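You operate a simulated robot arm through the tools that you are given. There is no shell and no other tool. Be economical: measure what you need, move in short steps, check, and stop when the job is done.

You are at the controls of a simulated robot arm. One attempt, no reset.

## Task
Scoop sugar into the clear bowl to about its 50 ml line and close the tin.
Fine: the scoop goes back. Set down upright: sugar scoop.

It is judged by the outcome, as a careful person would: the job done as asked, and still so three seconds after it is handed in. It fails if anything else is knocked over, pushed out of place, dropped, spilled or broken.

## Robot
A 7-joint arm with a two-finger parallel gripper, fixed in place. Base frame: the origin is at the foot of the arm, x ahead of it, y to its left, z up; the work surface is at about z = 750. Lengths are in mm, angles in degrees, forces in N, time in s.
With the tool pointing down near the work surface it reaches from about 200 to 680 mm from the base axis. Its first joint turns from -66.0 to 66.0 degrees. Payload 2.4 kg.
Tool frame: the origin (TCP) lies between the finger pads and is the grasp point; the fingertips stand 30 mm ahead of it; z points along the fingers, y is the line along which they close. Largest opening 94 mm; finger width 28, thickness 10; the body of the gripper, 50 by 96 mm, starts 55 mm behind the TCP.
Orientation is that of the tool frame in the base frame, as a unit quaternion [w, x, y, z]. With the fingers straight down and closing along the base's y, the tool's x points along the base's -x, its y along +y and its z along -z.

## Interface
- The arm moves only by the tool servo_tool. Its argument "moves" is a list that holds one entry, the list of rows, each a list of 7 numbers: the shift along the tool's x, y, z in units of 20 mm (1.0 is 20 mm), then the turn, a rotation vector about the tool's x, y, z in units of 6 degrees (1.0 is 6 degrees), then the opening, from 0 (shut) to 1 (fully open). In form: [[[tx, ty, tz, wx, wy, wz, hand], ...]]. A call has 1 to 20 rows; each row shifts and turns the commanded pose from where the row before left it, along the tool's axes as they then stand. A call with a number of a shift or a turn outside -1 to 1 is refused whole. Each row takes 0.2 s and may step no farther than 50 mm and 8.6 degrees from the row before; otherwise, or with a gripper value out of range, the whole call is refused. A pose out of reach is approached as far as the arm can. The call stops where the force on the tool passes 40 N (or 10 N more than at its start, if that is more) or the arm is blocked; 0.2 s more then pass. Each finger travels about 153 mm/s and halts on what it meets, pressing with about 23 N; the grip force reading is that of the motor and also rises with nothing between the fingers. The clock runs only during rows and for 0.2 s after the last one: add rows that do not move to give the fingers time. The reply holds the time, the measured pose of the TCP, the force on the tool along the base axes, the opening and the grip force, in the units named above and with some noise, with the torque about the TCP (base axes, N m) and any sound that the robot's microphone picked up.
- Cameras (640 x 400 px; columns grow to the right, rows downward): "scene" is fixed at [34.3, 468.6, 1450.7]; the picture's right is [-0.80, -0.60, 0.00], its down [-0.30, 0.40, -0.86] and it looks along [0.52, -0.69, -0.50] (base axes); focal length 311 px, centre (320, 200). "wrist" rides on the gripper at [76, 14, -102] in the tool frame; the picture's right is [-0.18, 0.98, 0.00], its down [-0.75, -0.14, -0.64] and it looks along [-0.63, -0.12, 0.77] (tool axes); focal length 243 px, centre (320, 200). There is no depth. A picture from a camera that has moved, and an enlarged one, comes with that camera's place and axes in the base frame and with its lens.
- camera(camera): a new picture of that camera. No time passes.
- inspect(camera, box): a new picture of the part [left, top, right, bottom] of that camera's present view, enlarged. No time passes.
- hand_in(): hands the job in; it is judged then, once.

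Go step by step. Nothing tells you positions but the pictures and the camera data: compare them with the known pose of the tool, close in by small moves and look again before you grip or let go. The budget is 120 turns and 84 pictures, counting those below and the enlarged ones. Unless the task says otherwise, let go and move clear before handing in, and close with one line.

The tools are called after ">>>" as name(argument=value, ...) on one line, values as JSON. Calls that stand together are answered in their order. servo_tool: Moves the arm, as the interface text tells. Its arguments: {"type":"object","properties":{"moves":{"type":"array"}},"required":["moves"]} The other tools are called the same way: camera (camera) takes a picture; inspect (camera, box) takes an enlarged picture of a part of a camera's view; hand_in () hands the job in.

At the start:

```text
clock: 0.0
tool_pos: [333.3, -134.1, 1098.6]
ee_rot: [0.0, 0.001, 1.0, 0.0]
wrist_force: [0.8, 0.1, 0.3]
ft_torque: [0.0, -0.02, -0.02]
gripper_width: 94.0
grasp_force: 0.1
```

scene: 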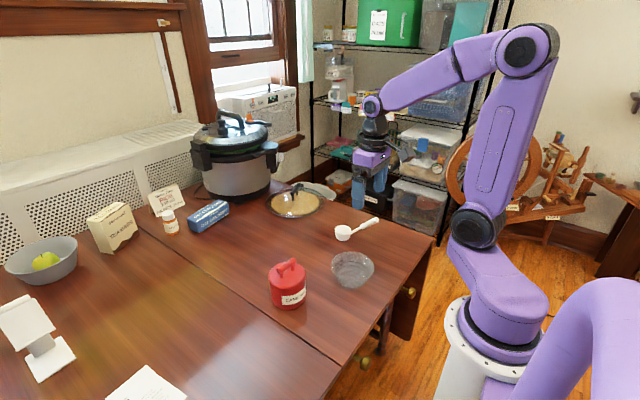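
wrist: 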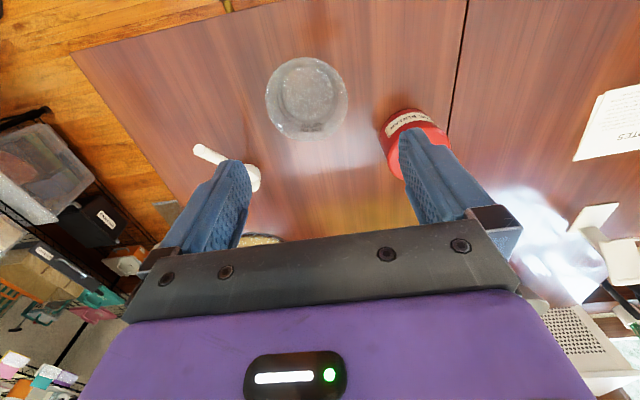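

The red item looks like the lidded tin, with the clear bowl beside it and the white scoop lying near. I'll look closer before moving anything.

>>> inspect(camera="scene", box=[250, 200, 410, 320])

>>> inspect(camera="scene", box=[130, 160, 350, 260])

>>> inspect(camera="wrist", box=[180, 20, 480, 250])

```text
3.33 times, centred on (330, 260) of scene
camera zoom: at [34.3, 468.6, 1450.7], right [-0.8, -0.6, 0.0], down [-0.3, 0.4, -0.86], along [0.52, -0.69, -0.5], focal length 1037 px, centre (287, 0)
```

zoom: 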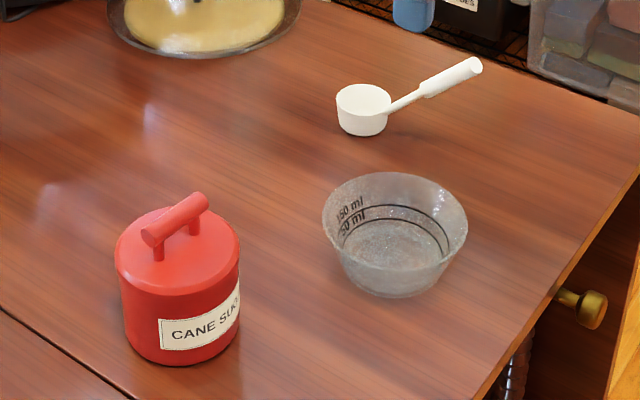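

```text
2.91 times, centred on (240, 210) of scene
camera zoom: at [34.3, 468.6, 1450.7], right [-0.8, -0.6, 0.0], down [-0.3, 0.4, -0.86], along [0.52, -0.69, -0.5], focal length 905 px, centre (553, 171)
```

zoom: 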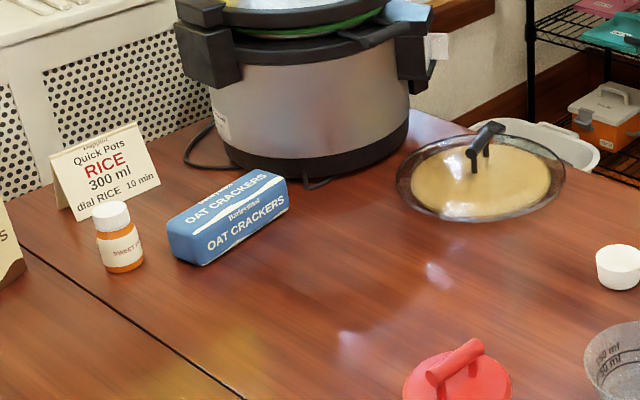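

```text
1.74 times, centred on (330, 135) of wrist
camera zoom: at [257.7, -119.8, 1202.3], right [0.18, 0.98, 0.0], down [0.75, -0.14, 0.64], along [0.63, -0.12, -0.77], focal length 422 px, centre (303, 313)
```

zoom: 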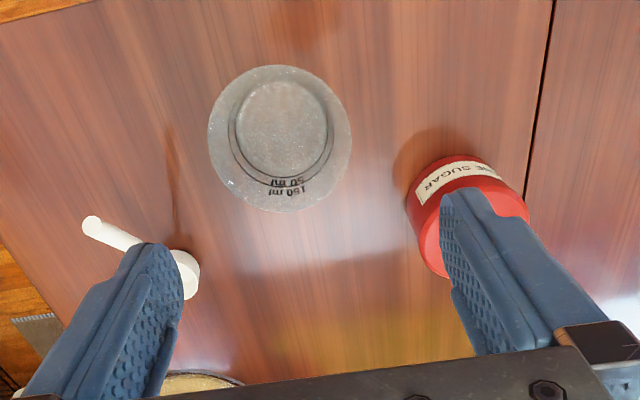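

The red tin (labelled CANE SUGAR) is near (495, 6), with its T-bar handle at about z 870. The bowl is near (390, -165), and the scoop near (530, -330) has a raised handle. I'll move above the tin and turn so the fingers close across the bar.

>>> servo_tool(moves=[[[-0.9, 0.79, 0.4, 0, 0, 0, 1], [-0.9, 0.79, 0.4, 0, 0, 0, 1], [-0.9, 0.79, 0.4, 0, 0, 0, 1], [-0.9, 0.79, 0.4, 0, 0, 0, 1], [-0.9, 0.79, 0.4, 0, 0, 0, 1], [-0.9, 0.79, 0.4, 0, 0, 0, 1], [-0.9, 0.79, 0.4, 0, 0, 0, 1], [-0.9, 0.79, 0.4, 0, 0, 0, 1], [-0.9, 0.79, 0.4, 0, 0, 0, 1], [0, 0, 0, 0, 0, 1, 1], [0, 0, 0, 0, 0, 1, 1], [0, 0, 0, 0, 0, 1, 1], [0, 0, 0, 0, 0, 1, 1], [0, 0, 0, 0, 0, 1, 1], [0, 0, 0, 0, 0, 1, 1], [0, 0, 0, 0, 0, 1, 1], [0, 0, 0, 0, 0, 1, 1]]])

>>> servo_tool(moves=[[[0, 0, 0, 0, 0, 1, 1], [0, 0, 0, 0, 0, 1, 1], [0, 0, 0, 0, 0, 1, 1], [0, 0, 0, 0, 0, 1, 1], [0, 0, 0, 0, 0, 1, 1], [0, 0, 0, 0, 0, 1, 1], [0, 0, 0, 0, 0, 1, 1], [0, 0, 0, 0, 0, 0, 1]]])

>>> camera(camera="wrist")

>>> camera(camera="scene")

```text
clock: 3.6
tool_pos: [495.8, 9.4, 1026.1]
ee_rot: [0.001, 0.408, 0.913, 0.0]
wrist_force: [-0.4, -0.1, 0.3]
ft_torque: [0.0, 0.0, -0.01]
gripper_width: 94.2
grasp_force: 0.0
```

```text
clock: 5.4
tool_pos: [496.0, 8.1, 1024.9]
ee_rot: [0.0, 0.708, 0.706, 0.0]
wrist_force: [-0.1, -0.6, 0.1]
ft_torque: [-0.01, -0.01, 0.04]
gripper_width: 94.0
grasp_force: 0.0
```

```text
78 pictures are left
camera wrist: at [510.8, 83.9, 1130.1], right [0.98, -0.19, 0.0], down [-0.14, -0.75, 0.64], along [-0.12, -0.63, -0.77], focal length 243 px, centre (320, 200)
```

wrist: 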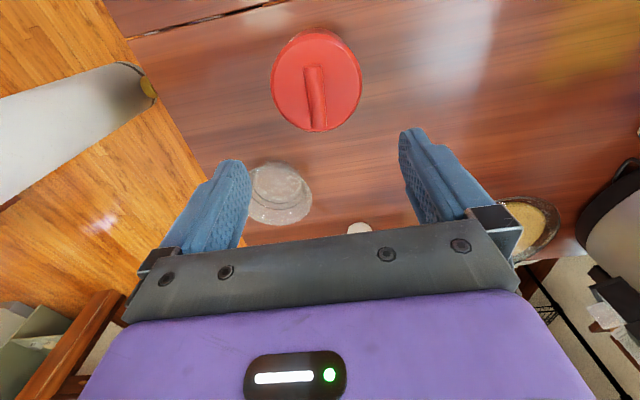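

```text
77 pictures are left
```

scene: 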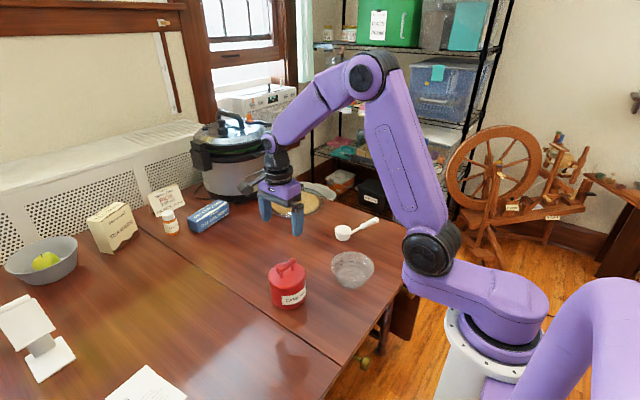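

The bar measures the same from both cameras: centre about (492, 7), yawed about 7°. I'll align to it, descend and grip.

>>> servo_tool(moves=[[[0, -0.2, 0, 0, 0, 0.55, 0.6], [0, 0, 0, 0, 0, 0.55, 0.6], [0, 0, 0.9, 0, 0, 0, 0.6], [0, 0, 0.9, 0, 0, 0, 0.6], [0, 0, 0.9, 0, 0, 0, 0.6], [0, 0, 0.9, 0, 0, 0, 0.6], [0, 0, 0.9, 0, 0, 0, 0.6], [0, 0, 0.9, 0, 0, 0, 0.6], [0, 0, 0.9, 0, 0, 0, 0.6], [0, 0, 0.6, 0, 0, 0, 0.6], [0, 0, 0.5, 0, 0, 0, 0.6], [0, 0, 0, 0, 0, 0, 0.6]]])

>>> inspect(camera="scene", box=[230, 220, 390, 320])

>>> camera(camera="wrist")

```text
clock: 8.0
tool_pos: [491.9, 8.7, 877.9]
ee_rot: [-0.001, 0.747, 0.665, 0.0]
wrist_force: [0.1, -0.1, -0.3]
ft_torque: [-0.02, -0.02, 0.01]
gripper_width: 56.3
grasp_force: 0.1
```

```text
4.00 times, centred on (310, 270) of scene
camera zoom: at [34.3, 468.6, 1450.7], right [-0.8, -0.6, 0.0], down [-0.3, 0.4, -0.86], along [0.52, -0.69, -0.5], focal length 1244 px, centre (360, -80)
```

zoom: 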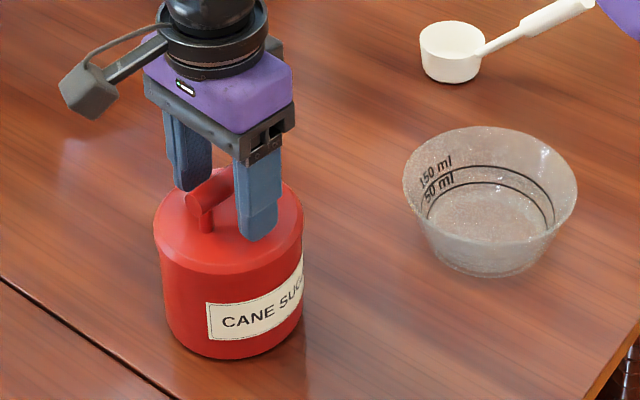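

```text
75 pictures are left
camera wrist: at [514.6, 82.2, 982.1], right [0.96, -0.3, 0.0], down [-0.23, -0.73, 0.64], along [-0.19, -0.61, -0.77], focal length 243 px, centre (320, 200)
```

wrist: 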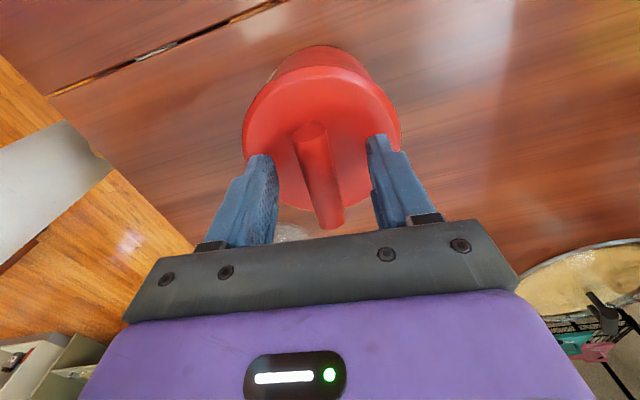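

The bar sits between the fingers and is well aligned. I'll close on it.

>>> servo_tool(moves=[[[0, 0, 0.2, 0, 0, 0, 0.6], [0, 0, 0, 0, 0, 0, 0.0], [0, 0, 0, 0, 0, 0, 0.0], [0, 0, 0, 0, 0, 0, 0.0], [0, 0, 0, 0, 0, 0, 0.0]]])

>>> servo_tool(moves=[[[0, 0, -0.3, 0, 0, 0, 0], [0, 0, -0.3, 0, 0, 0, 0], [0, 0, -0.4, 0, 0, 0, 0], [0, 0, -0.5, 0, 0, 0, 0]]])

>>> inspect(camera="scene", box=[230, 200, 390, 320])

```text
clock: 9.2
tool_pos: [490.5, 7.7, 874.0]
ee_rot: [0.0, 0.747, 0.665, 0.0]
wrist_force: [0.9, -0.6, 0.0]
ft_torque: [0.0, -0.01, 0.0]
gripper_width: 20.9
grasp_force: 23.0
heard: snap
```

```text
clock: 10.2
tool_pos: [491.4, 9.3, 905.7]
ee_rot: [0.0, 0.747, 0.665, 0.0]
wrist_force: [-0.7, 1.1, 0.2]
ft_torque: [0.0, 0.02, 0.0]
gripper_width: 16.9
grasp_force: 23.5
```

```text
3.33 times, centred on (310, 260) of scene
camera zoom: at [34.3, 468.6, 1450.7], right [-0.8, -0.6, 0.0], down [-0.3, 0.4, -0.86], along [0.52, -0.69, -0.5], focal length 1037 px, centre (353, 0)
```

zoom: 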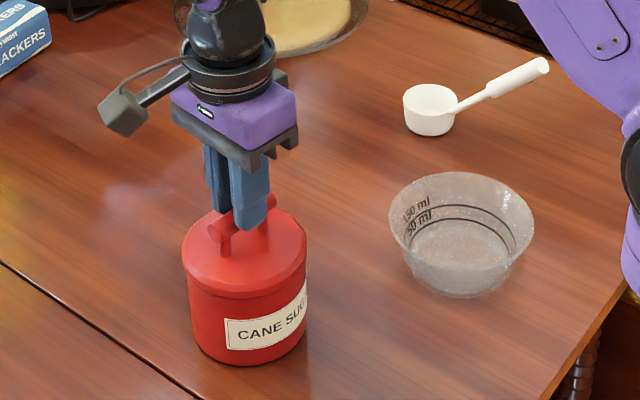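

The grip width changed and the lid doesn't look raised, so the bar has probably slipped down to the fingertips. I'll look closer.

>>> inspect(camera="scene", box=[270, 240, 330, 310])

>>> camera(camera="wrist")

```text
5.71 times, centred on (300, 275) of scene
camera zoom: at [34.3, 468.6, 1450.7], right [-0.8, -0.6, 0.0], down [-0.3, 0.4, -0.86], along [0.52, -0.69, -0.5], focal length 1778 px, centre (434, -229)
```

zoom: 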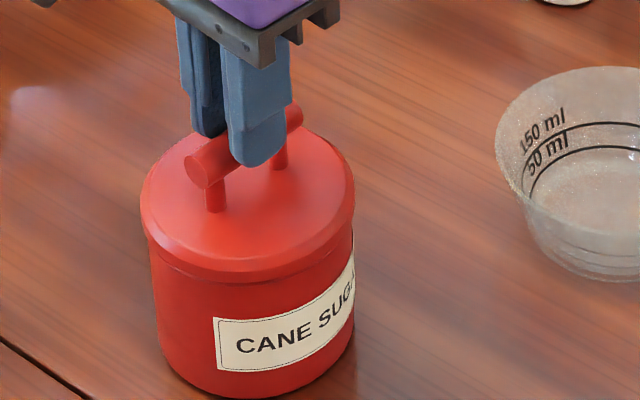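

```text
72 pictures are left
camera wrist: at [514.5, 82.2, 1008.3], right [0.96, -0.3, 0.0], down [-0.23, -0.73, 0.64], along [-0.19, -0.61, -0.77], focal length 243 px, centre (320, 200)
```

wrist: 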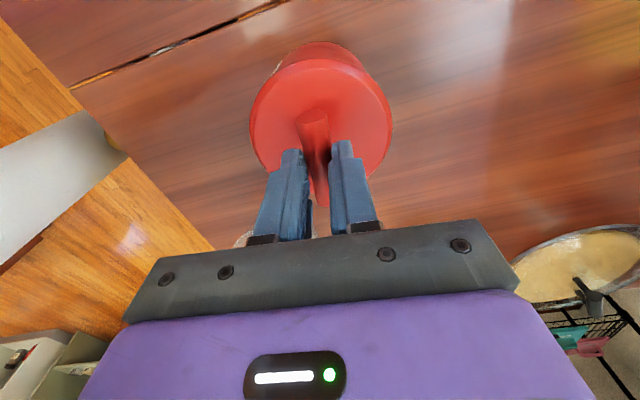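

The fingers slipped up the bar and the lid stayed on. I'll regrip lower and lift in tiny steps while watching the force.

>>> servo_tool(moves=[[[0, 0, 0, 0, 0, 0, 0.45], [0, 0, 0, 0, 0, 0, 0.45], [0, 0, 0.6, 0, 0, 0, 0.45], [0, 0, 0.6, 0, 0, 0, 0.45], [0, 0, 0.4, 0, 0, 0, 0.45], [0, 0, 0.1, 0, 0, 0, 0.45], [0, 0, 0, 0, 0, 0, 0], [0, 0, 0, 0, 0, 0, 0], [0, 0, 0, 0, 0, 0, 0]]])

>>> servo_tool(moves=[[[0, 0, -0.15, 0, 0, 0, 0]]])

>>> servo_tool(moves=[[[0, 0, -0.1, 0, 0, 0, 0]]])

>>> servo_tool(moves=[[[0, 0, -0.1, 0, 0, 0, 0]]])

```text
clock: 12.2
tool_pos: [494.0, 8.2, 872.4]
ee_rot: [0.002, 0.747, 0.665, 0.002]
wrist_force: [8.0, -0.8, 30.3]
ft_torque: [0.03, 0.0, 0.02]
gripper_width: 21.2
grasp_force: 23.5
```

```text
clock: 12.6
tool_pos: [488.4, 8.5, 871.9]
ee_rot: [-0.003, 0.746, 0.666, -0.002]
wrist_force: [1.5, -0.7, 4.1]
ft_torque: [0.01, -0.3, -0.03]
gripper_width: 21.2
grasp_force: 22.8
```

```text
clock: 13.0
tool_pos: [489.9, 8.8, 874.5]
ee_rot: [-0.002, 0.747, 0.665, -0.001]
wrist_force: [0.4, -0.3, 0.7]
ft_torque: [0.0, -0.01, 0.0]
gripper_width: 21.3
grasp_force: 23.2
```

```text
clock: 13.4
tool_pos: [490.2, 7.4, 877.1]
ee_rot: [0.0, 0.747, 0.665, 0.0]
wrist_force: [0.1, 0.7, -0.4]
ft_torque: [0.01, -0.03, 0.04]
gripper_width: 21.2
grasp_force: 23.2
```

>>> servo_tool(moves=[[[0, 0, -0.15, 0, 0, 0, 0], [0, 0, -0.15, 0, 0, 0, 0]]])

>>> servo_tool(moves=[[[0, 0, -0.2, 0, 0, 0, 0]]])

>>> inspect(camera="scene", box=[270, 240, 330, 310])

```text
clock: 14.0
tool_pos: [491.5, 9.1, 882.8]
ee_rot: [0.0, 0.746, 0.665, -0.001]
wrist_force: [0.0, 0.2, -0.3]
ft_torque: [-0.02, -0.03, 0.0]
gripper_width: 21.3
grasp_force: 23.0
```

```text
clock: 14.4
tool_pos: [490.1, 8.1, 889.1]
ee_rot: [0.0, 0.747, 0.665, 0.0]
wrist_force: [-0.7, -1.5, -0.8]
ft_torque: [0.0, 0.03, 0.01]
gripper_width: 21.2
grasp_force: 23.5
```

```text
5.71 times, centred on (300, 275) of scene
camera zoom: at [34.3, 468.6, 1450.7], right [-0.8, -0.6, 0.0], down [-0.3, 0.4, -0.86], along [0.52, -0.69, -0.5], focal length 1778 px, centre (434, -229)
```

zoom: 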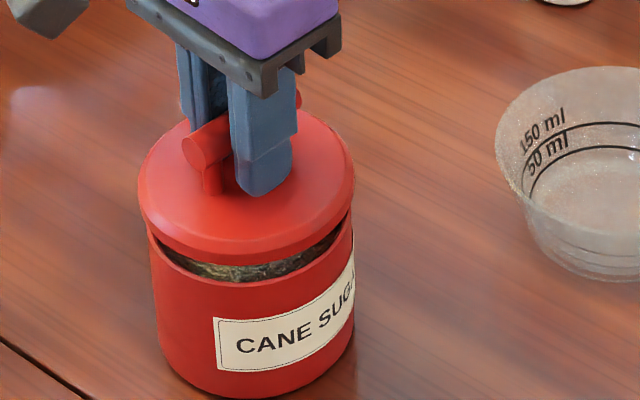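

The lid is coming off cleanly. I'll raise it clear and look into the tin.

>>> servo_tool(moves=[[[0, 0, -0.5, 0, 0, 0, 0], [0, 0, -0.8, 0, 0, 0, 0], [0, 0, -0.8, 0, 0, 0, 0], [0, 0, -0.8, 0, 0, 0, 0], [0, 0, -0.8, 0, 0, 0, 0], [0, 0, 0, 0, 0, 0, 0]]])

>>> inspect(camera="scene", box=[250, 210, 350, 310])

```text
clock: 15.8
tool_pos: [491.9, 8.6, 961.4]
ee_rot: [0.0, 0.746, 0.665, -0.001]
wrist_force: [0.3, 0.1, -0.4]
ft_torque: [0.0, 0.01, 0.0]
gripper_width: 21.3
grasp_force: 23.2
```

```text
4.00 times, centred on (300, 260) of scene
camera zoom: at [34.3, 468.6, 1450.7], right [-0.8, -0.6, 0.0], down [-0.3, 0.4, -0.86], along [0.52, -0.69, -0.5], focal length 1244 px, centre (400, -40)
```

zoom: 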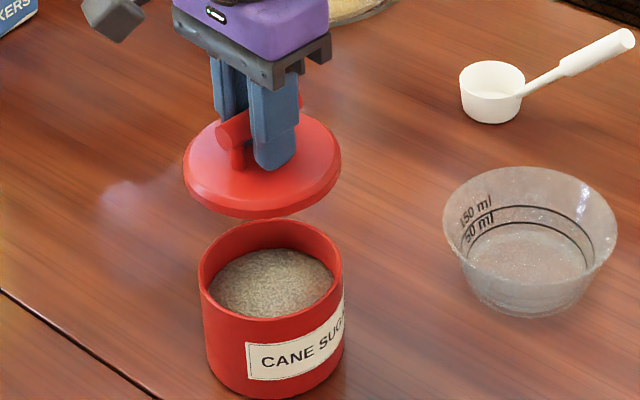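

The sugar is visible about 30 mm below the rim. I'll park the lid at about (481, 162), on clear table to the left.

>>> servo_tool(moves=[[[0.95, -0.18, 0, 0, 0, 0, 0], [0.95, -0.18, 0, 0, 0, 0, 0], [0.95, -0.18, 0, 0, 0, 0, 0], [0.95, -0.18, 0, 0, 0, 0, 0], [0.95, -0.18, 0, 0, 0, 0, 0], [0.95, -0.18, 0, 0, 0, 0, 0], [0.95, -0.18, 0, 0, 0, 0, 0], [0.95, -0.18, 0, 0, 0, 0, 0], [0, 0, 0.9, 0, 0, 0, 0], [0, 0, 0.9, 0, 0, 0, 0], [0, 0, 0.9, 0, 0, 0, 0], [0, 0, 0.9, 0, 0, 0, 0], [0, 0, 0.9, 0, 0, 0, 0], [0, 0, 0.9, 0, 0, 0, 0], [0, 0, 0.9, 0, 0, 0, 0], [0, 0, 0.9, 0, 0, 0, 0]]])

>>> inspect(camera="scene", box=[170, 220, 330, 340])

```text
clock: 19.2
tool_pos: [482.4, 163.5, 816.3]
ee_rot: [0.0, 0.747, 0.664, 0.0]
wrist_force: [0.3, 0.2, -0.8]
ft_torque: [-0.04, 0.01, -0.01]
gripper_width: 21.4
grasp_force: 23.1
```

```text
3.33 times, centred on (250, 280) of scene
camera zoom: at [34.3, 468.6, 1450.7], right [-0.8, -0.6, 0.0], down [-0.3, 0.4, -0.86], along [0.52, -0.69, -0.5], focal length 1037 px, centre (553, -67)
```

zoom: 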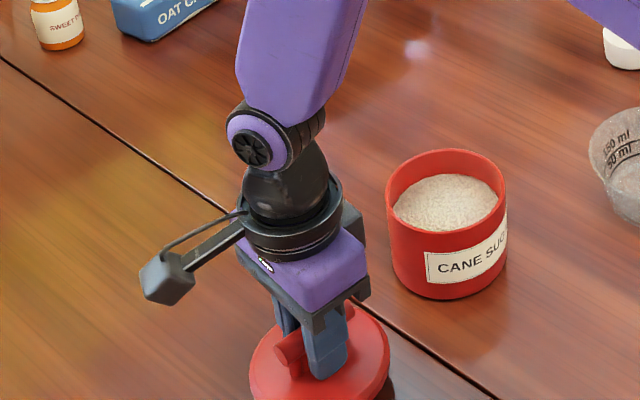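

>>> servo_tool(moves=[[[0, 0, 0.2, 0, 0, 0, 0], [0, 0, 0.2, 0, 0, 0, 0], [0, 0, 0.2, 0, 0, 0, 0], [0, 0, 0, 0, 0, 0, 0]]])

>>> servo_tool(moves=[[[0, 0, 0.12, 0, 0, 0, 0], [0, 0, 0.12, 0, 0, 0, 0], [0, 0, 0, 0, 0, 0, 0]]])

```text
clock: 20.2
tool_pos: [480.8, 163.4, 804.8]
ee_rot: [0.0, 0.746, 0.665, 0.0]
wrist_force: [-0.6, -0.8, 0.4]
ft_torque: [0.02, 0.01, 0.0]
gripper_width: 21.1
grasp_force: 23.1
```

```text
clock: 21.0
tool_pos: [478.9, 162.2, 801.0]
ee_rot: [0.0, 0.747, 0.665, 0.0]
wrist_force: [-0.3, 0.2, -1.4]
ft_torque: [-0.01, 0.01, 0.01]
gripper_width: 21.2
grasp_force: 23.3
```

>>> servo_tool(moves=[[[0, 0, 0.12, 0, 0, 0, 0], [0, 0, 0.12, 0, 0, 0, 0], [0, 0, 0, 0, 0, 0, 0]]])

>>> servo_tool(moves=[[[0, 0, 0.1, 0, 0, 0, 0], [0, 0, 0.1, 0, 0, 0, 0], [0, 0, 0, 0, 0, 0, 0]]])

>>> inspect(camera="scene", box=[210, 280, 310, 360])

```text
clock: 21.8
tool_pos: [480.2, 163.2, 795.9]
ee_rot: [0.0, 0.746, 0.666, 0.0]
wrist_force: [-0.5, 0.1, -0.9]
ft_torque: [-0.01, -0.02, 0.01]
gripper_width: 21.3
grasp_force: 22.8
```

```text
clock: 22.6
tool_pos: [481.5, 163.3, 791.5]
ee_rot: [0.001, 0.747, 0.665, 0.0]
wrist_force: [-1.0, 1.4, 1.9]
ft_torque: [-0.1, 0.01, -0.08]
gripper_width: 21.3
grasp_force: 23.1
```

```text
5.00 times, centred on (260, 320) of scene
camera zoom: at [34.3, 468.6, 1450.7], right [-0.8, -0.6, 0.0], down [-0.3, 0.4, -0.86], along [0.52, -0.69, -0.5], focal length 1556 px, centre (620, -400)
```

zoom: 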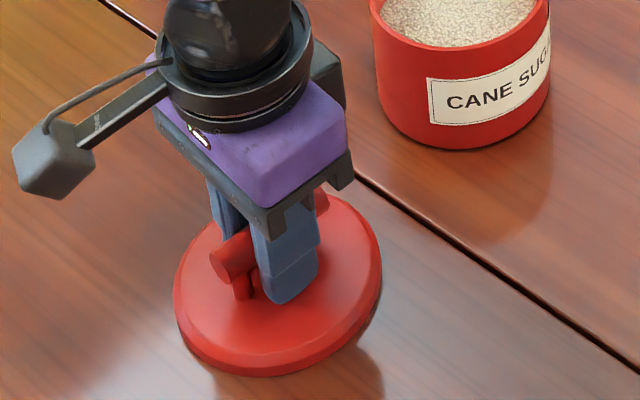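

Light contact. I'll nudge it down, release, and go up.

>>> servo_tool(moves=[[[0, 0, 0.08, 0, 0, 0, 0], [0, 0, 0, 0, 0, 0, 0.1]]])

>>> servo_tool(moves=[[[0, 0, 0, 0, 0, 0, 0.3], [0, 0, 0, 0, 0, 0, 0.55], [0, 0, 0, 0, 0, 0, 0.55], [0, 0, -0.5, 0, 0, 0, 0.55], [0, 0, -1, 0, 0, 0, 0.55], [0, 0, -1, 0, 0, 0, 1], [0, 0, -1, 0, 0, 0, 1], [0, 0, -1, 0, 0, 0, 1], [0, 0, -1, 0, 0, 0, 1], [0, 0, -1, 0, 0, 0, 1], [0, 0, -1, 0, 0, 0, 1], [0, 0, -1, 0, 0, 0, 1], [0, 0, -1, 0, 0, 0, 1], [0, 0, -1, 0, 0, 0, 1], [0, 0, -1, 0, 0, 0, 1]]])

>>> camera(camera="scene")

```text
clock: 23.2
tool_pos: [480.5, 162.1, 791.5]
ee_rot: [0.001, 0.747, 0.665, 0.001]
wrist_force: [-5.4, 2.5, 27.6]
ft_torque: [-0.15, 0.08, 0.04]
gripper_width: 21.3
grasp_force: 23.3
```

```text
clock: 26.4
tool_pos: [481.6, 162.7, 1021.3]
ee_rot: [0.0, 0.747, 0.665, 0.0]
wrist_force: [-0.7, 0.0, 0.2]
ft_torque: [-0.01, 0.0, 0.02]
gripper_width: 93.9
grasp_force: 0.1
```

```text
67 pictures are left
```

scene: 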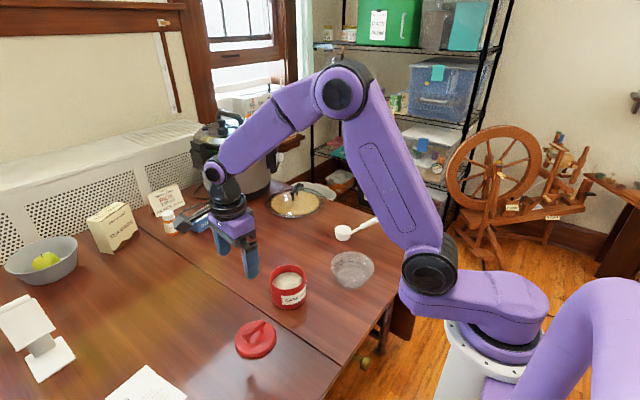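

The lid rests flat on the table and the tin is open. Now I'll turn the tool back and fly over to view the scoop.

>>> servo_tool(moves=[[[0, 0, 0, 0, 0, -1, 1], [0, 0, 0, 0, 0, -1, 1], [0, 0, 0, 0, 0, -1, 1], [0, 0, 0, 0, 0, -1, 1], [0, 0, 0, 0, 0, -1, 1], [0, 0, 0, 0, 0, -1, 1], [0, 0, 0, 0, 0, -1, 1], [0, 0, 0, 0, 0, -1, 1], [0, 0, 0, 0, 0, -1, 1], [0, 0, 0, 0, 0, -1, 1], [0, 0, 0, 0, 0, -1, 1], [0, 0, 0, 0, 0, -1, 1], [0, 0, 0, 0, 0, -1, 1], [0, 0, 0, 0, 0, -1, 1], [0, 0, 0, 0, 0, -1, 1], [0, 0, 0, 0, 0, -1, 1], [0, 0, 0, 0, 0, -0.1, 1]]])

>>> servo_tool(moves=[[[0.35, -1, 0, 0, 0, 0, 1], [0.35, -1, 0, 0, 0, 0, 1], [0.35, -1, 0, 0, 0, 0, 1], [0.35, -1, 0, 0, 0, 0, 1], [0.35, -1, 0, 0, 0, 0, 1], [0.35, -1, 0, 0, 0, 0, 1], [0.35, -1, 0, 0, 0, 0, 1], [0.35, -1, 0, 0, 0, 0, 1], [0.35, -1, 0, 0, 0, 0, 1], [0.35, -1, 0, 0, 0, 0, 1], [0.35, -1, 0, 0, 0, 0, 1], [0.35, -1, 0, 0, 0, 0, 1], [0.35, -1, 0, 0, 0, 0, 1], [0.35, -1, 0, 0, 0, 0, 1], [0, -1, 0, 0, 0, 0, 1], [0, -1, 0, 0, 0, 0, 1], [0, -1, 0, 0, 0, 0, 1], [0, -1, 0, 0, 0, 0, 1], [0, -1, 0, 0, 0, 0, 1], [0, -1, 0, 0, 0, 0, 1]]])

>>> camera(camera="wrist")

```text
clock: 30.0
tool_pos: [480.2, 162.1, 1021.1]
ee_rot: [0.0, -0.001, 1.0, 0.0]
wrist_force: [0.1, -0.1, 0.0]
ft_torque: [-0.05, -0.01, -0.01]
gripper_width: 94.1
grasp_force: 0.2
```

```text
clock: 34.2
tool_pos: [381.3, -237.0, 1018.8]
ee_rot: [0.0, 0.001, 1.0, 0.0]
wrist_force: [0.5, 0.2, -0.3]
ft_torque: [-0.02, 0.01, 0.01]
gripper_width: 94.1
grasp_force: 0.0
```

```text
66 pictures are left
camera wrist: at [306.2, -223.8, 1124.3], right [0.19, 0.98, 0.0], down [0.75, -0.14, 0.64], along [0.63, -0.12, -0.77], focal length 243 px, centre (320, 200)
```

wrist: 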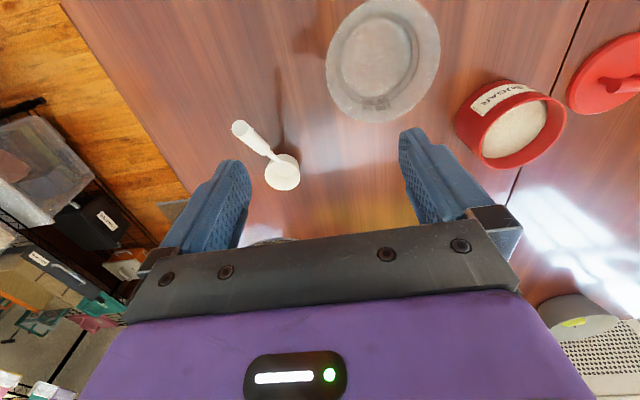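

>>> inspect(camera="wrist", box=[210, 100, 330, 200])

>>> inspect(camera="scene", box=[320, 200, 400, 250])

```text
4.00 times, centred on (270, 150) of wrist
camera zoom: at [306.2, -223.8, 1124.3], right [0.19, 0.98, 0.0], down [0.75, -0.14, 0.64], along [0.63, -0.12, -0.77], focal length 970 px, centre (520, 400)
```

zoom: 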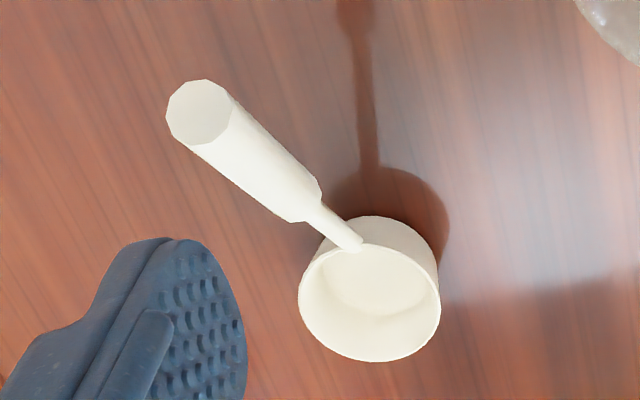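

```text
8.00 times, centred on (360, 225) of scene
camera zoom: at [34.3, 468.6, 1450.7], right [-0.8, -0.6, 0.0], down [-0.3, 0.4, -0.86], along [0.52, -0.69, -0.5], focal length 2489 px, centre (0, 0)
```

zoom: 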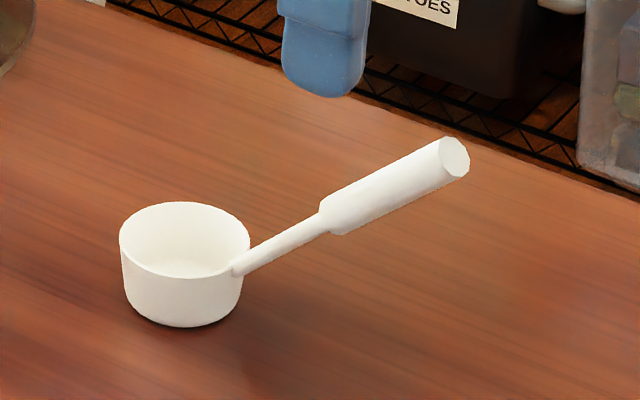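

The scoop cup is centred near (524, -331). Its handle rises about 44° straight back toward -x, with the tip near (401, -333, 870). I'll approach from behind with the tool tilted 60° forward, stop short and check.

>>> servo_tool(moves=[[[0.525, -0.783, 0.908, 0, 0, 0, 0.7], [0.525, -0.783, 0.908, 0, 0, 0, 0.7], [0.525, -0.783, 0.908, 0, 0, 0, 0.7], [0.525, -0.783, 0.908, 0, 0, 0, 0.7], [0.525, -0.783, 0.908, 0, 0, 0, 0.7], [0.525, -0.783, 0.908, 0, 0, 0, 0.7], [0, 0, 0, 0, -1, 0, 0.7], [0, 0, 0, 0, -1, 0, 0.7], [0, 0, 0, 0, -1, 0, 0.7], [0, 0, 0, 0, -1, 0, 0.7], [0, 0, 0, 0, -1, 0, 0.7], [0, 0, 0, 0, -1, 0, 0.7], [0, 0, 0, 0, -1, 0, 0.7], [0, 0, 0, 0, -1, 0, 0.7], [0, 0, 0, 0, -1, 0, 0.7], [0, 0, 0, 0, -1, 0, 0.7], [0, 0, 0, 0, 0, 0, 0.7]]])

>>> camera(camera="wrist")

>>> camera(camera="scene")

```text
clock: 37.8
tool_pos: [320.2, -329.8, 910.7]
ee_rot: [0.501, 0.0, 0.865, 0.0]
wrist_force: [0.3, -0.4, -0.8]
ft_torque: [0.01, -0.03, 0.01]
gripper_width: 65.9
grasp_force: 0.1
```

```text
63 pictures are left
camera wrist: at [192.9, -317.2, 897.9], right [0.09, 0.98, 0.16], down [-0.18, -0.14, 0.97], along [0.98, -0.12, 0.16], focal length 243 px, centre (320, 200)
```

wrist: 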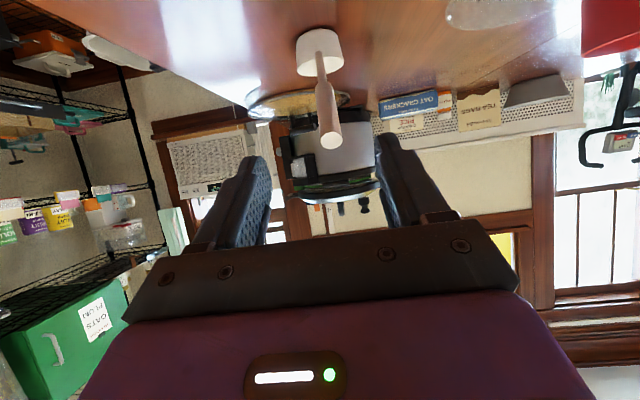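

```text
62 pictures are left
```

scene: 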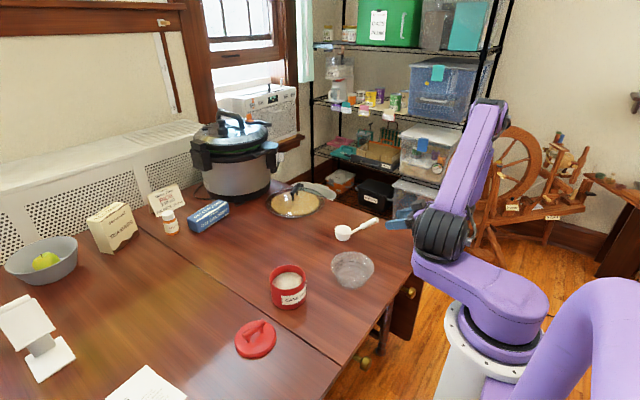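

Aligned with the handle. I'll advance most of the way, then check.

>>> servo_tool(moves=[[[0, 0, 0.8, 0, 0, 0, 0.6], [0, 0, 0.8, 0, 0, 0, 0.6], [0, 0, 0.8, 0, 0, 0, 0.6], [0, 0, 0.8, 0, 0, 0, 0.6], [0, 0, 0.8, 0, 0, 0, 0.6], [0, 0, 0, 0, 0, 0, 0.6]]])

>>> camera(camera="wrist")

>>> inspect(camera="scene", box=[320, 180, 440, 280])

```text
clock: 39.2
tool_pos: [389.0, -332.5, 872.5]
ee_rot: [0.5, 0.0, 0.866, 0.0]
wrist_force: [0.5, -0.6, 0.7]
ft_torque: [0.01, 0.01, 0.01]
gripper_width: 56.4
grasp_force: 0.2
```

```text
61 pictures are left
camera wrist: at [262.3, -318.2, 858.9], right [0.09, 0.98, 0.16], down [-0.18, -0.14, 0.97], along [0.98, -0.12, 0.16], focal length 243 px, centre (320, 200)
```

wrist: 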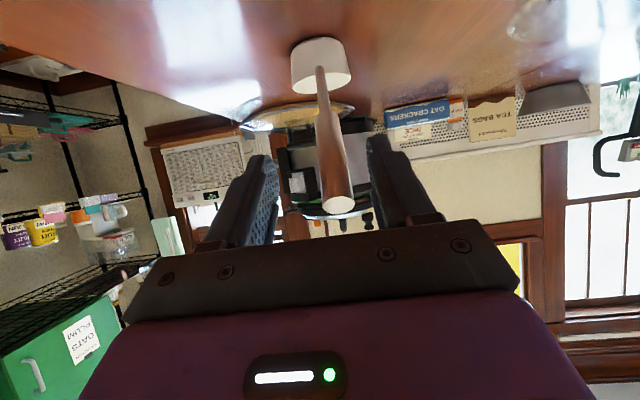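

```text
4.00 times, centred on (380, 230) of scene
camera zoom: at [34.3, 468.6, 1450.7], right [-0.8, -0.6, 0.0], down [-0.3, 0.4, -0.86], along [0.52, -0.69, -0.5], focal length 1244 px, centre (80, 80)
```

zoom: 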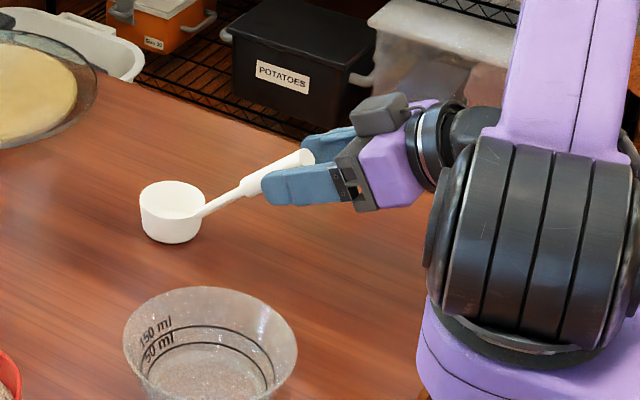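

The handle lies between the fingers, about 4 mm off-centre. I'll correct that, advance the last 38 mm and grip.

>>> servo_tool(moves=[[[0, 0.2, 0.6, 0, 0, 0, 0.6], [0, 0, 0.7, 0, 0, 0, 0.6], [0, 0, 0.6, 0, 0, 0, 0.6], [0, 0, 0, 0, 0, 0, 0.6]]])

>>> camera(camera="wrist")

>>> inspect(camera="scene", box=[330, 195, 410, 255])

```text
clock: 40.2
tool_pos: [421.3, -328.5, 853.0]
ee_rot: [0.5, 0.0, 0.866, 0.001]
wrist_force: [-0.2, -0.2, -0.1]
ft_torque: [0.0, -0.02, -0.03]
gripper_width: 56.3
grasp_force: 0.1
```

```text
59 pictures are left
camera wrist: at [295.3, -314.8, 839.6], right [0.09, 0.98, 0.16], down [-0.18, -0.14, 0.97], along [0.98, -0.12, 0.16], focal length 243 px, centre (320, 200)
```

wrist: 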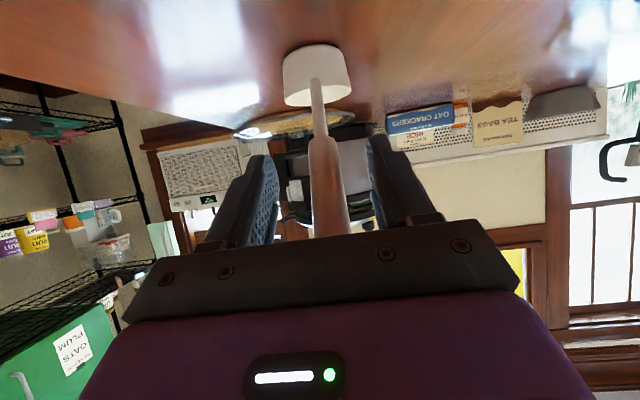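

```text
6.67 times, centred on (370, 225) of scene
camera zoom: at [34.3, 468.6, 1450.7], right [-0.8, -0.6, 0.0], down [-0.3, 0.4, -0.86], along [0.52, -0.69, -0.5], focal length 2074 px, centre (-13, 33)
```

zoom: 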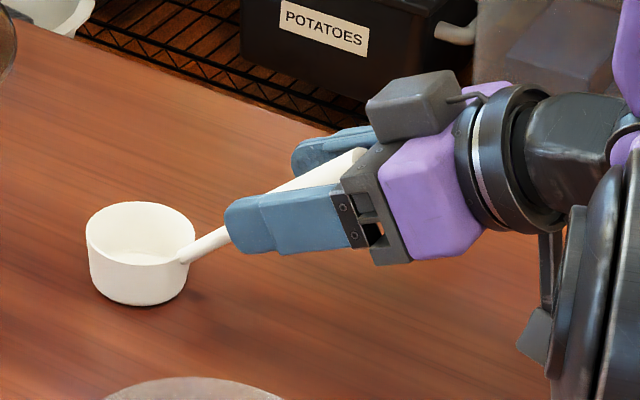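

>>> servo_tool(moves=[[[0, 0, 0, 0, 0, 0, 0.35], [0, 0, 0, 0, 0, 0, 0.2], [0, 0, 0, 0, 0, 0, 0.1], [0, 0, 0, 0, 0, 0, 0.0], [0, 0, 0, 0, 0, 0, 0.0], [0, 0, 0, 0, 0, 0, 0.0]]])

>>> inspect(camera="scene", box=[330, 195, 410, 255])

```text
clock: 41.6
tool_pos: [421.5, -328.7, 853.9]
ee_rot: [0.501, 0.0, 0.866, 0.0]
wrist_force: [-0.1, 0.5, 0.0]
ft_torque: [-0.01, -0.01, 0.02]
gripper_width: 21.3
grasp_force: 22.9
```

```text
6.67 times, centred on (370, 225) of scene
camera zoom: at [34.3, 468.6, 1450.7], right [-0.8, -0.6, 0.0], down [-0.3, 0.4, -0.86], along [0.52, -0.69, -0.5], focal length 2074 px, centre (-13, 33)
```

zoom: 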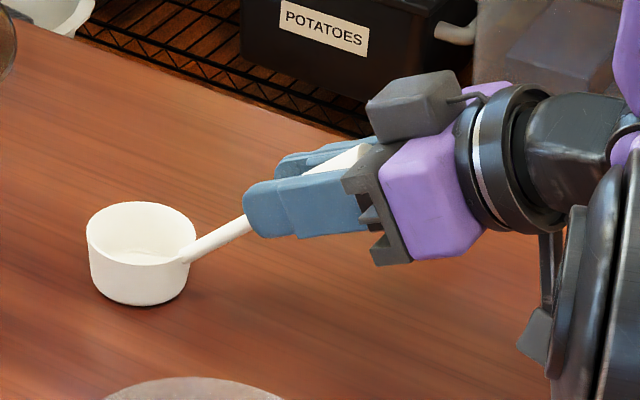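

Gripped without disturbing the cup. I'll lift gently, straight up.

>>> servo_tool(moves=[[[-0.26, 0, -0.15, 0, 0, 0, 0], [-0.52, 0, -0.3, 0, 0, 0, 0], [-0.866, 0, -0.5, 0, 0, 0, 0], [-0.866, 0, -0.5, 0, 0, 0, 0], [-0.866, 0, -0.5, 0, 0, 0, 0], [-0.866, 0, -0.5, 0, 0, 0, 0], [-0.866, 0, -0.5, 0, 0, 0, 0], [0, 0, 0, 0, 0, 0, 0]]])

>>> camera(camera="scene")

>>> inspect(camera="scene", box=[320, 150, 440, 240])

```text
clock: 43.4
tool_pos: [420.0, -327.9, 969.7]
ee_rot: [0.5, 0.0, 0.866, 0.0]
wrist_force: [-0.4, -0.1, 0.6]
ft_torque: [-0.02, 0.04, -0.01]
gripper_width: 21.2
grasp_force: 23.2
```

```text
56 pictures are left
```

scene: 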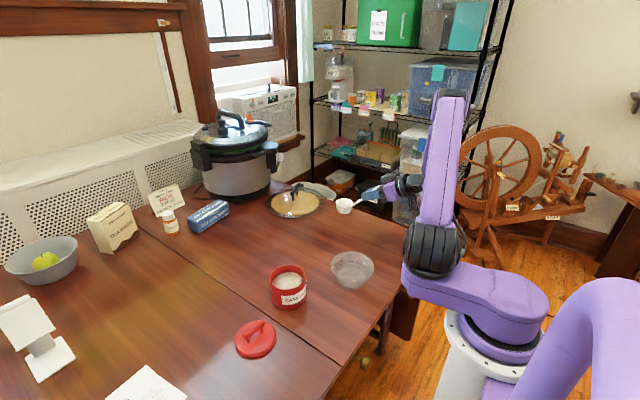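

```text
4.44 times, centred on (380, 195) of scene
camera zoom: at [34.3, 468.6, 1450.7], right [-0.8, -0.6, 0.0], down [-0.3, 0.4, -0.86], along [0.52, -0.69, -0.5], focal length 1383 px, centre (53, 222)
```

zoom: 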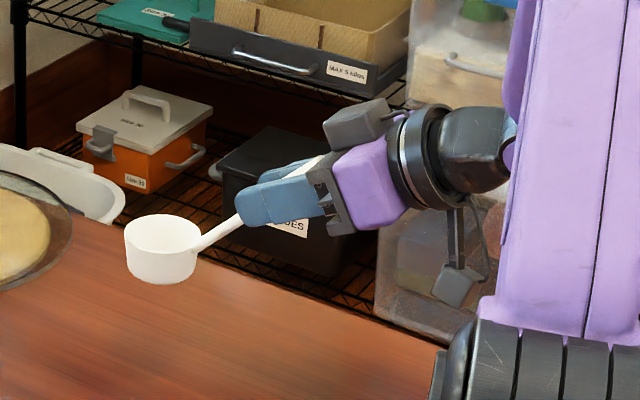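

The scoop is held firmly and level. I'll carry it over beside the tin opening at a safe height.

>>> servo_tool(moves=[[[-0.13, 0.99, -0.075, 0, 0, 0, 0], [-0.13, 0.99, -0.075, 0, 0, 0, 0], [-0.13, 0.99, -0.075, 0, 0, 0, 0], [-0.13, 0.99, -0.075, 0, 0, 0, 0], [-0.13, 0.99, -0.075, 0, 0, 0, 0], [-0.13, 0.99, -0.075, 0, 0, 0, 0], [-0.13, 0.99, -0.075, 0, 0, 0, 0], [-0.13, 0.99, -0.075, 0, 0, 0, 0], [-0.13, 0.99, -0.075, 0, 0, 0, 0], [-0.13, 0.99, -0.075, 0, 0, 0, 0], [-0.13, 0.99, -0.075, 0, 0, 0, 0], [-0.13, 0.99, -0.075, 0, 0, 0, 0], [-0.13, 0.99, -0.075, 0, 0, 0, 0], [-0.13, 0.99, -0.075, 0, 0, 0, 0], [-0.13, 0.99, -0.075, 0, 0, 0, 0], [-0.13, 0.99, -0.075, 0, 0, 0, 0], [-0.13, 0.99, -0.075, 0, 0, 0, 0], [0, 0, 0, 0, 0, 0, 0]]])

>>> inspect(camera="scene", box=[220, 180, 400, 320])

>>> camera(camera="wrist")

```text
clock: 47.2
tool_pos: [421.8, 8.9, 1021.1]
ee_rot: [0.5, 0.0, 0.866, 0.0]
wrist_force: [-0.8, -0.3, -0.8]
ft_torque: [-0.03, 0.05, -0.01]
gripper_width: 21.1
grasp_force: 23.0
```

```text
2.86 times, centred on (310, 250) of scene
camera zoom: at [34.3, 468.6, 1450.7], right [-0.8, -0.6, 0.0], down [-0.3, 0.4, -0.86], along [0.52, -0.69, -0.5], focal length 889 px, centre (349, 57)
```

zoom: 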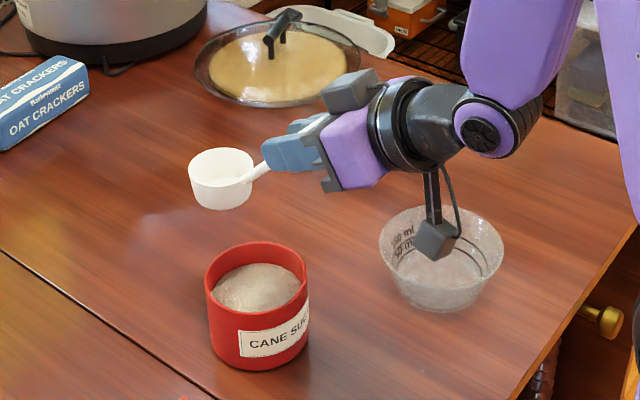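

```text
53 pictures are left
camera wrist: at [296.0, 23.3, 1007.3], right [0.09, 0.98, 0.16], down [-0.18, -0.14, 0.97], along [0.98, -0.12, 0.16], focal length 243 px, centre (320, 200)
```

wrist: 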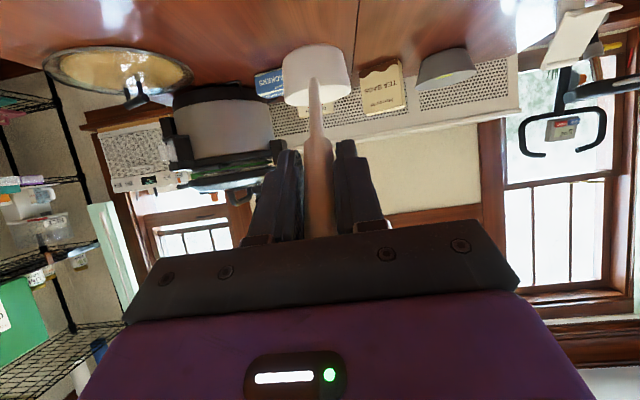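

Cup position agrees with prediction. I'll move forward, then pitch 70° so the mouth faces forward above the back of the tin.

>>> servo_tool(moves=[[[-0.433, 0, 0.75, 0, 0, 0, 0], [-0.433, 0, 0.75, 0, 0, 0, 0], [-0.433, 0, 0.75, 0, 0, 0, 0], [-0.433, 0, 0.75, 0, 0, 0, 0], [-0.433, 0, 0.75, 0, 0, 0, 0], [-0.433, 0, 0.75, 0, 0, 0, 0], [0, 0, 0, 0, 0.972, 0, 0], [0, 0, 0, 0, 0.972, 0, 0], [0, 0, 0, 0, 0.972, 0, 0], [0, 0, 0, 0, 0.972, 0, 0], [0, 0, 0, 0, 0.972, 0, 0], [0, 0, 0, 0, 0.972, 0, 0], [0, 0, 0, 0, 0.972, 0, 0], [0, 0, 0, 0, 0.972, 0, 0], [0, 0, 0, 0, 0.972, 0, 0], [0, 0, 0, 0, 0.972, 0, 0], [0, 0, 0, 0, 0.972, 0, 0], [0, 0, 0, 0, 0.972, 0, 0], [0, 0, 0, 0, 0, 0, 0]]])

>>> inspect(camera="scene", box=[230, 200, 370, 310])

>>> camera(camera="wrist")

```text
clock: 51.2
tool_pos: [531.8, 9.9, 1021.1]
ee_rot: [0.308, 0.001, 0.951, 0.001]
wrist_force: [0.7, 0.3, -0.6]
ft_torque: [-0.02, 0.02, -0.05]
gripper_width: 21.2
grasp_force: 23.1
out of reach, approached as far as the arm can: row 11, 12, 13, 14, 15, 16, 17, 18
```

```text
3.64 times, centred on (300, 255) of scene
camera zoom: at [34.3, 468.6, 1450.7], right [-0.8, -0.6, 0.0], down [-0.3, 0.4, -0.86], along [0.52, -0.69, -0.5], focal length 1131 px, centre (393, 0)
```

zoom: 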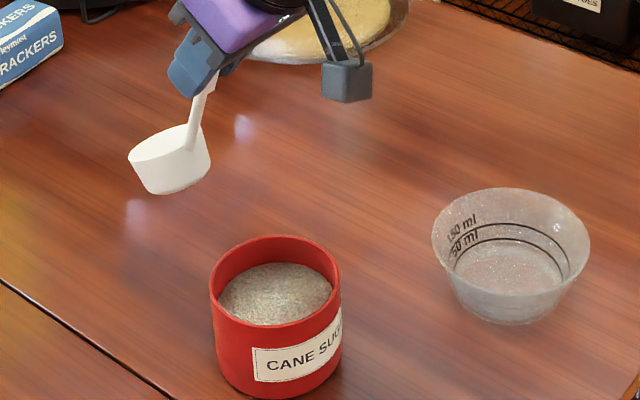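

```text
51 pictures are left
camera wrist: at [410.8, 24.1, 1061.1], right [0.15, 0.98, 0.11], down [0.24, -0.14, 0.96], along [0.96, -0.12, -0.25], focal length 243 px, centre (320, 200)
```

wrist: 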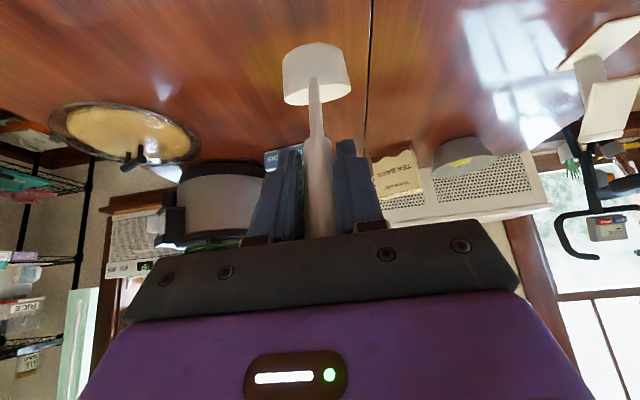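

Pitch stopped at 24°, since that height and reach is beyond the arm. I'll test how the commanded pose stands with a small back move.

>>> servo_tool(moves=[[[0.985, 0, 0.174, 0, 0, 0, 0]]])

```text
clock: 51.6
tool_pos: [516.3, 11.3, 1006.3]
ee_rot: [0.307, 0.0, 0.952, 0.001]
wrist_force: [-0.4, -0.4, -0.6]
ft_torque: [-0.04, 0.01, 0.0]
gripper_width: 21.3
grasp_force: 22.8
```

The commanded pose follows the reached one. I'll pull back a bit and pitch again to tool-vertical.

>>> servo_tool(moves=[[[0.05, -0.05, -0.78, 0, 0, 0, 0], [0, 0, 0, 0, 1, 0, 0], [0, 0, 0, 0, 1, 0, 0], [0, 0, 0, 0, 1, 0, 0], [0, 0, 0, 0, 1, 0, 0], [0, 0, 0, 0, 1, 0, 0], [0, 0, 0, 0, 1, 0, 0], [0, 0, 0, 0, 0, 0, 0]]])

>>> inspect(camera="scene", box=[230, 200, 370, 310])

```text
clock: 53.4
tool_pos: [511.3, 19.2, 1019.0]
ee_rot: [0.058, -0.009, 0.998, 0.017]
wrist_force: [0.1, 1.3, -0.3]
ft_torque: [-0.02, 0.0, -0.02]
gripper_width: 21.0
grasp_force: 22.8
out of reach, approached as far as the arm can: row 2, 3
```

```text
3.64 times, centred on (300, 255) of scene
camera zoom: at [34.3, 468.6, 1450.7], right [-0.8, -0.6, 0.0], down [-0.3, 0.4, -0.86], along [0.52, -0.69, -0.5], focal length 1131 px, centre (393, 0)
```

zoom: 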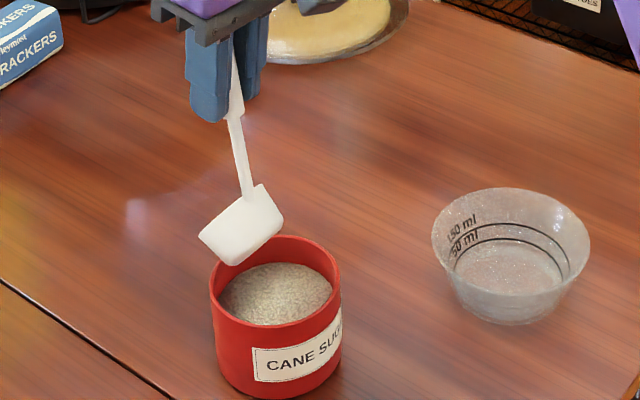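

It got past the limit, with slight drift in y and roll. I'll correct the orientation and centre over the back half of the tin.

>>> servo_tool(moves=[[[0.15, -0.27, 0, 0.16, 0.55, 0.085, 0], [0.15, -0.27, 0, 0.16, 0.55, 0.085, 0], [0, 0, 0, 0, 0, 0, 0]]])

>>> inspect(camera="scene", box=[250, 220, 350, 310])

>>> camera(camera="wrist")

```text
clock: 54.2
tool_pos: [505.3, 7.3, 1019.0]
ee_rot: [0.001, 0.002, 1.0, 0.0]
wrist_force: [0.0, 0.4, -0.2]
ft_torque: [0.02, -0.02, 0.0]
gripper_width: 21.1
grasp_force: 23.3
```

```text
4.44 times, centred on (300, 265) of scene
camera zoom: at [34.3, 468.6, 1450.7], right [-0.8, -0.6, 0.0], down [-0.3, 0.4, -0.86], along [0.52, -0.69, -0.5], focal length 1383 px, centre (409, -89)
```

zoom: 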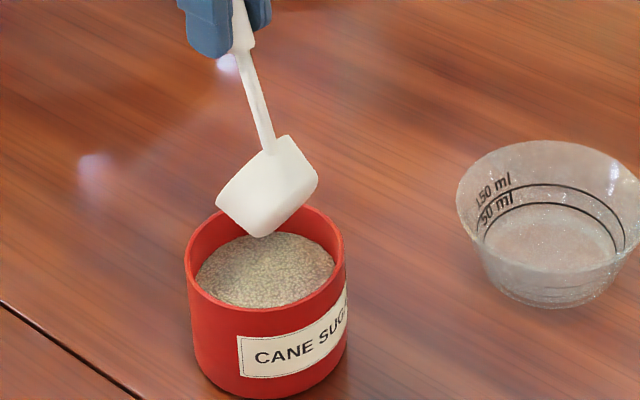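

```text
48 pictures are left
camera wrist: at [429.1, 21.1, 1121.6], right [0.18, 0.98, 0.0], down [0.75, -0.14, 0.64], along [0.63, -0.12, -0.77], focal length 243 px, centre (320, 200)
```

wrist: 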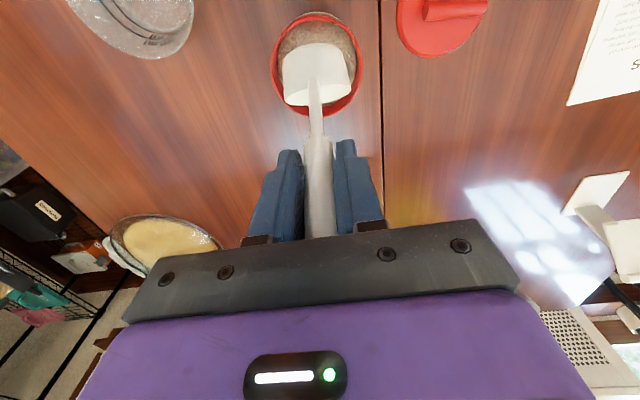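

Centred over the tin. I'll nudge slightly forward for wall clearance and lower to just above the sugar.

>>> servo_tool(moves=[[[-0.15, 0.05, 0.3, 0, 0, 0, 0], [0, 0, 0.5, 0, 0, 0, 0], [0, 0, 0.5, 0, 0, 0, 0], [0, 0, 0.5, 0, 0, 0, 0], [0, 0, 0.3, 0, 0, 0, 0], [0, 0, 0, 0, 0, 0, 0]]])

>>> inspect(camera="scene", box=[260, 230, 340, 310])

```text
clock: 55.6
tool_pos: [507.5, 9.3, 977.5]
ee_rot: [0.001, 0.001, 1.0, 0.0]
wrist_force: [-0.9, -0.1, -0.7]
ft_torque: [-0.02, 0.0, 0.01]
gripper_width: 21.4
grasp_force: 22.9
```

```text
5.00 times, centred on (300, 270) of scene
camera zoom: at [34.3, 468.6, 1450.7], right [-0.8, -0.6, 0.0], down [-0.3, 0.4, -0.86], along [0.52, -0.69, -0.5], focal length 1556 px, centre (420, -150)
```

zoom: 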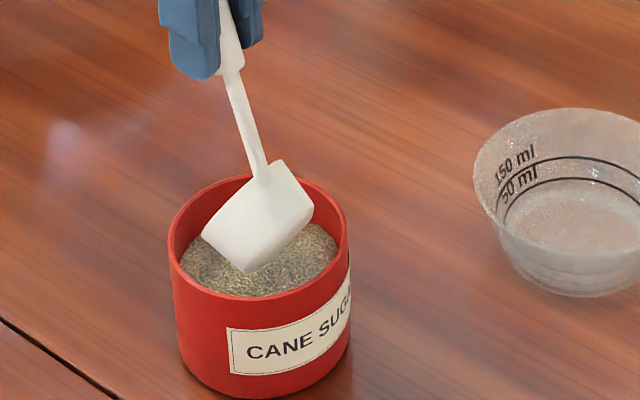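

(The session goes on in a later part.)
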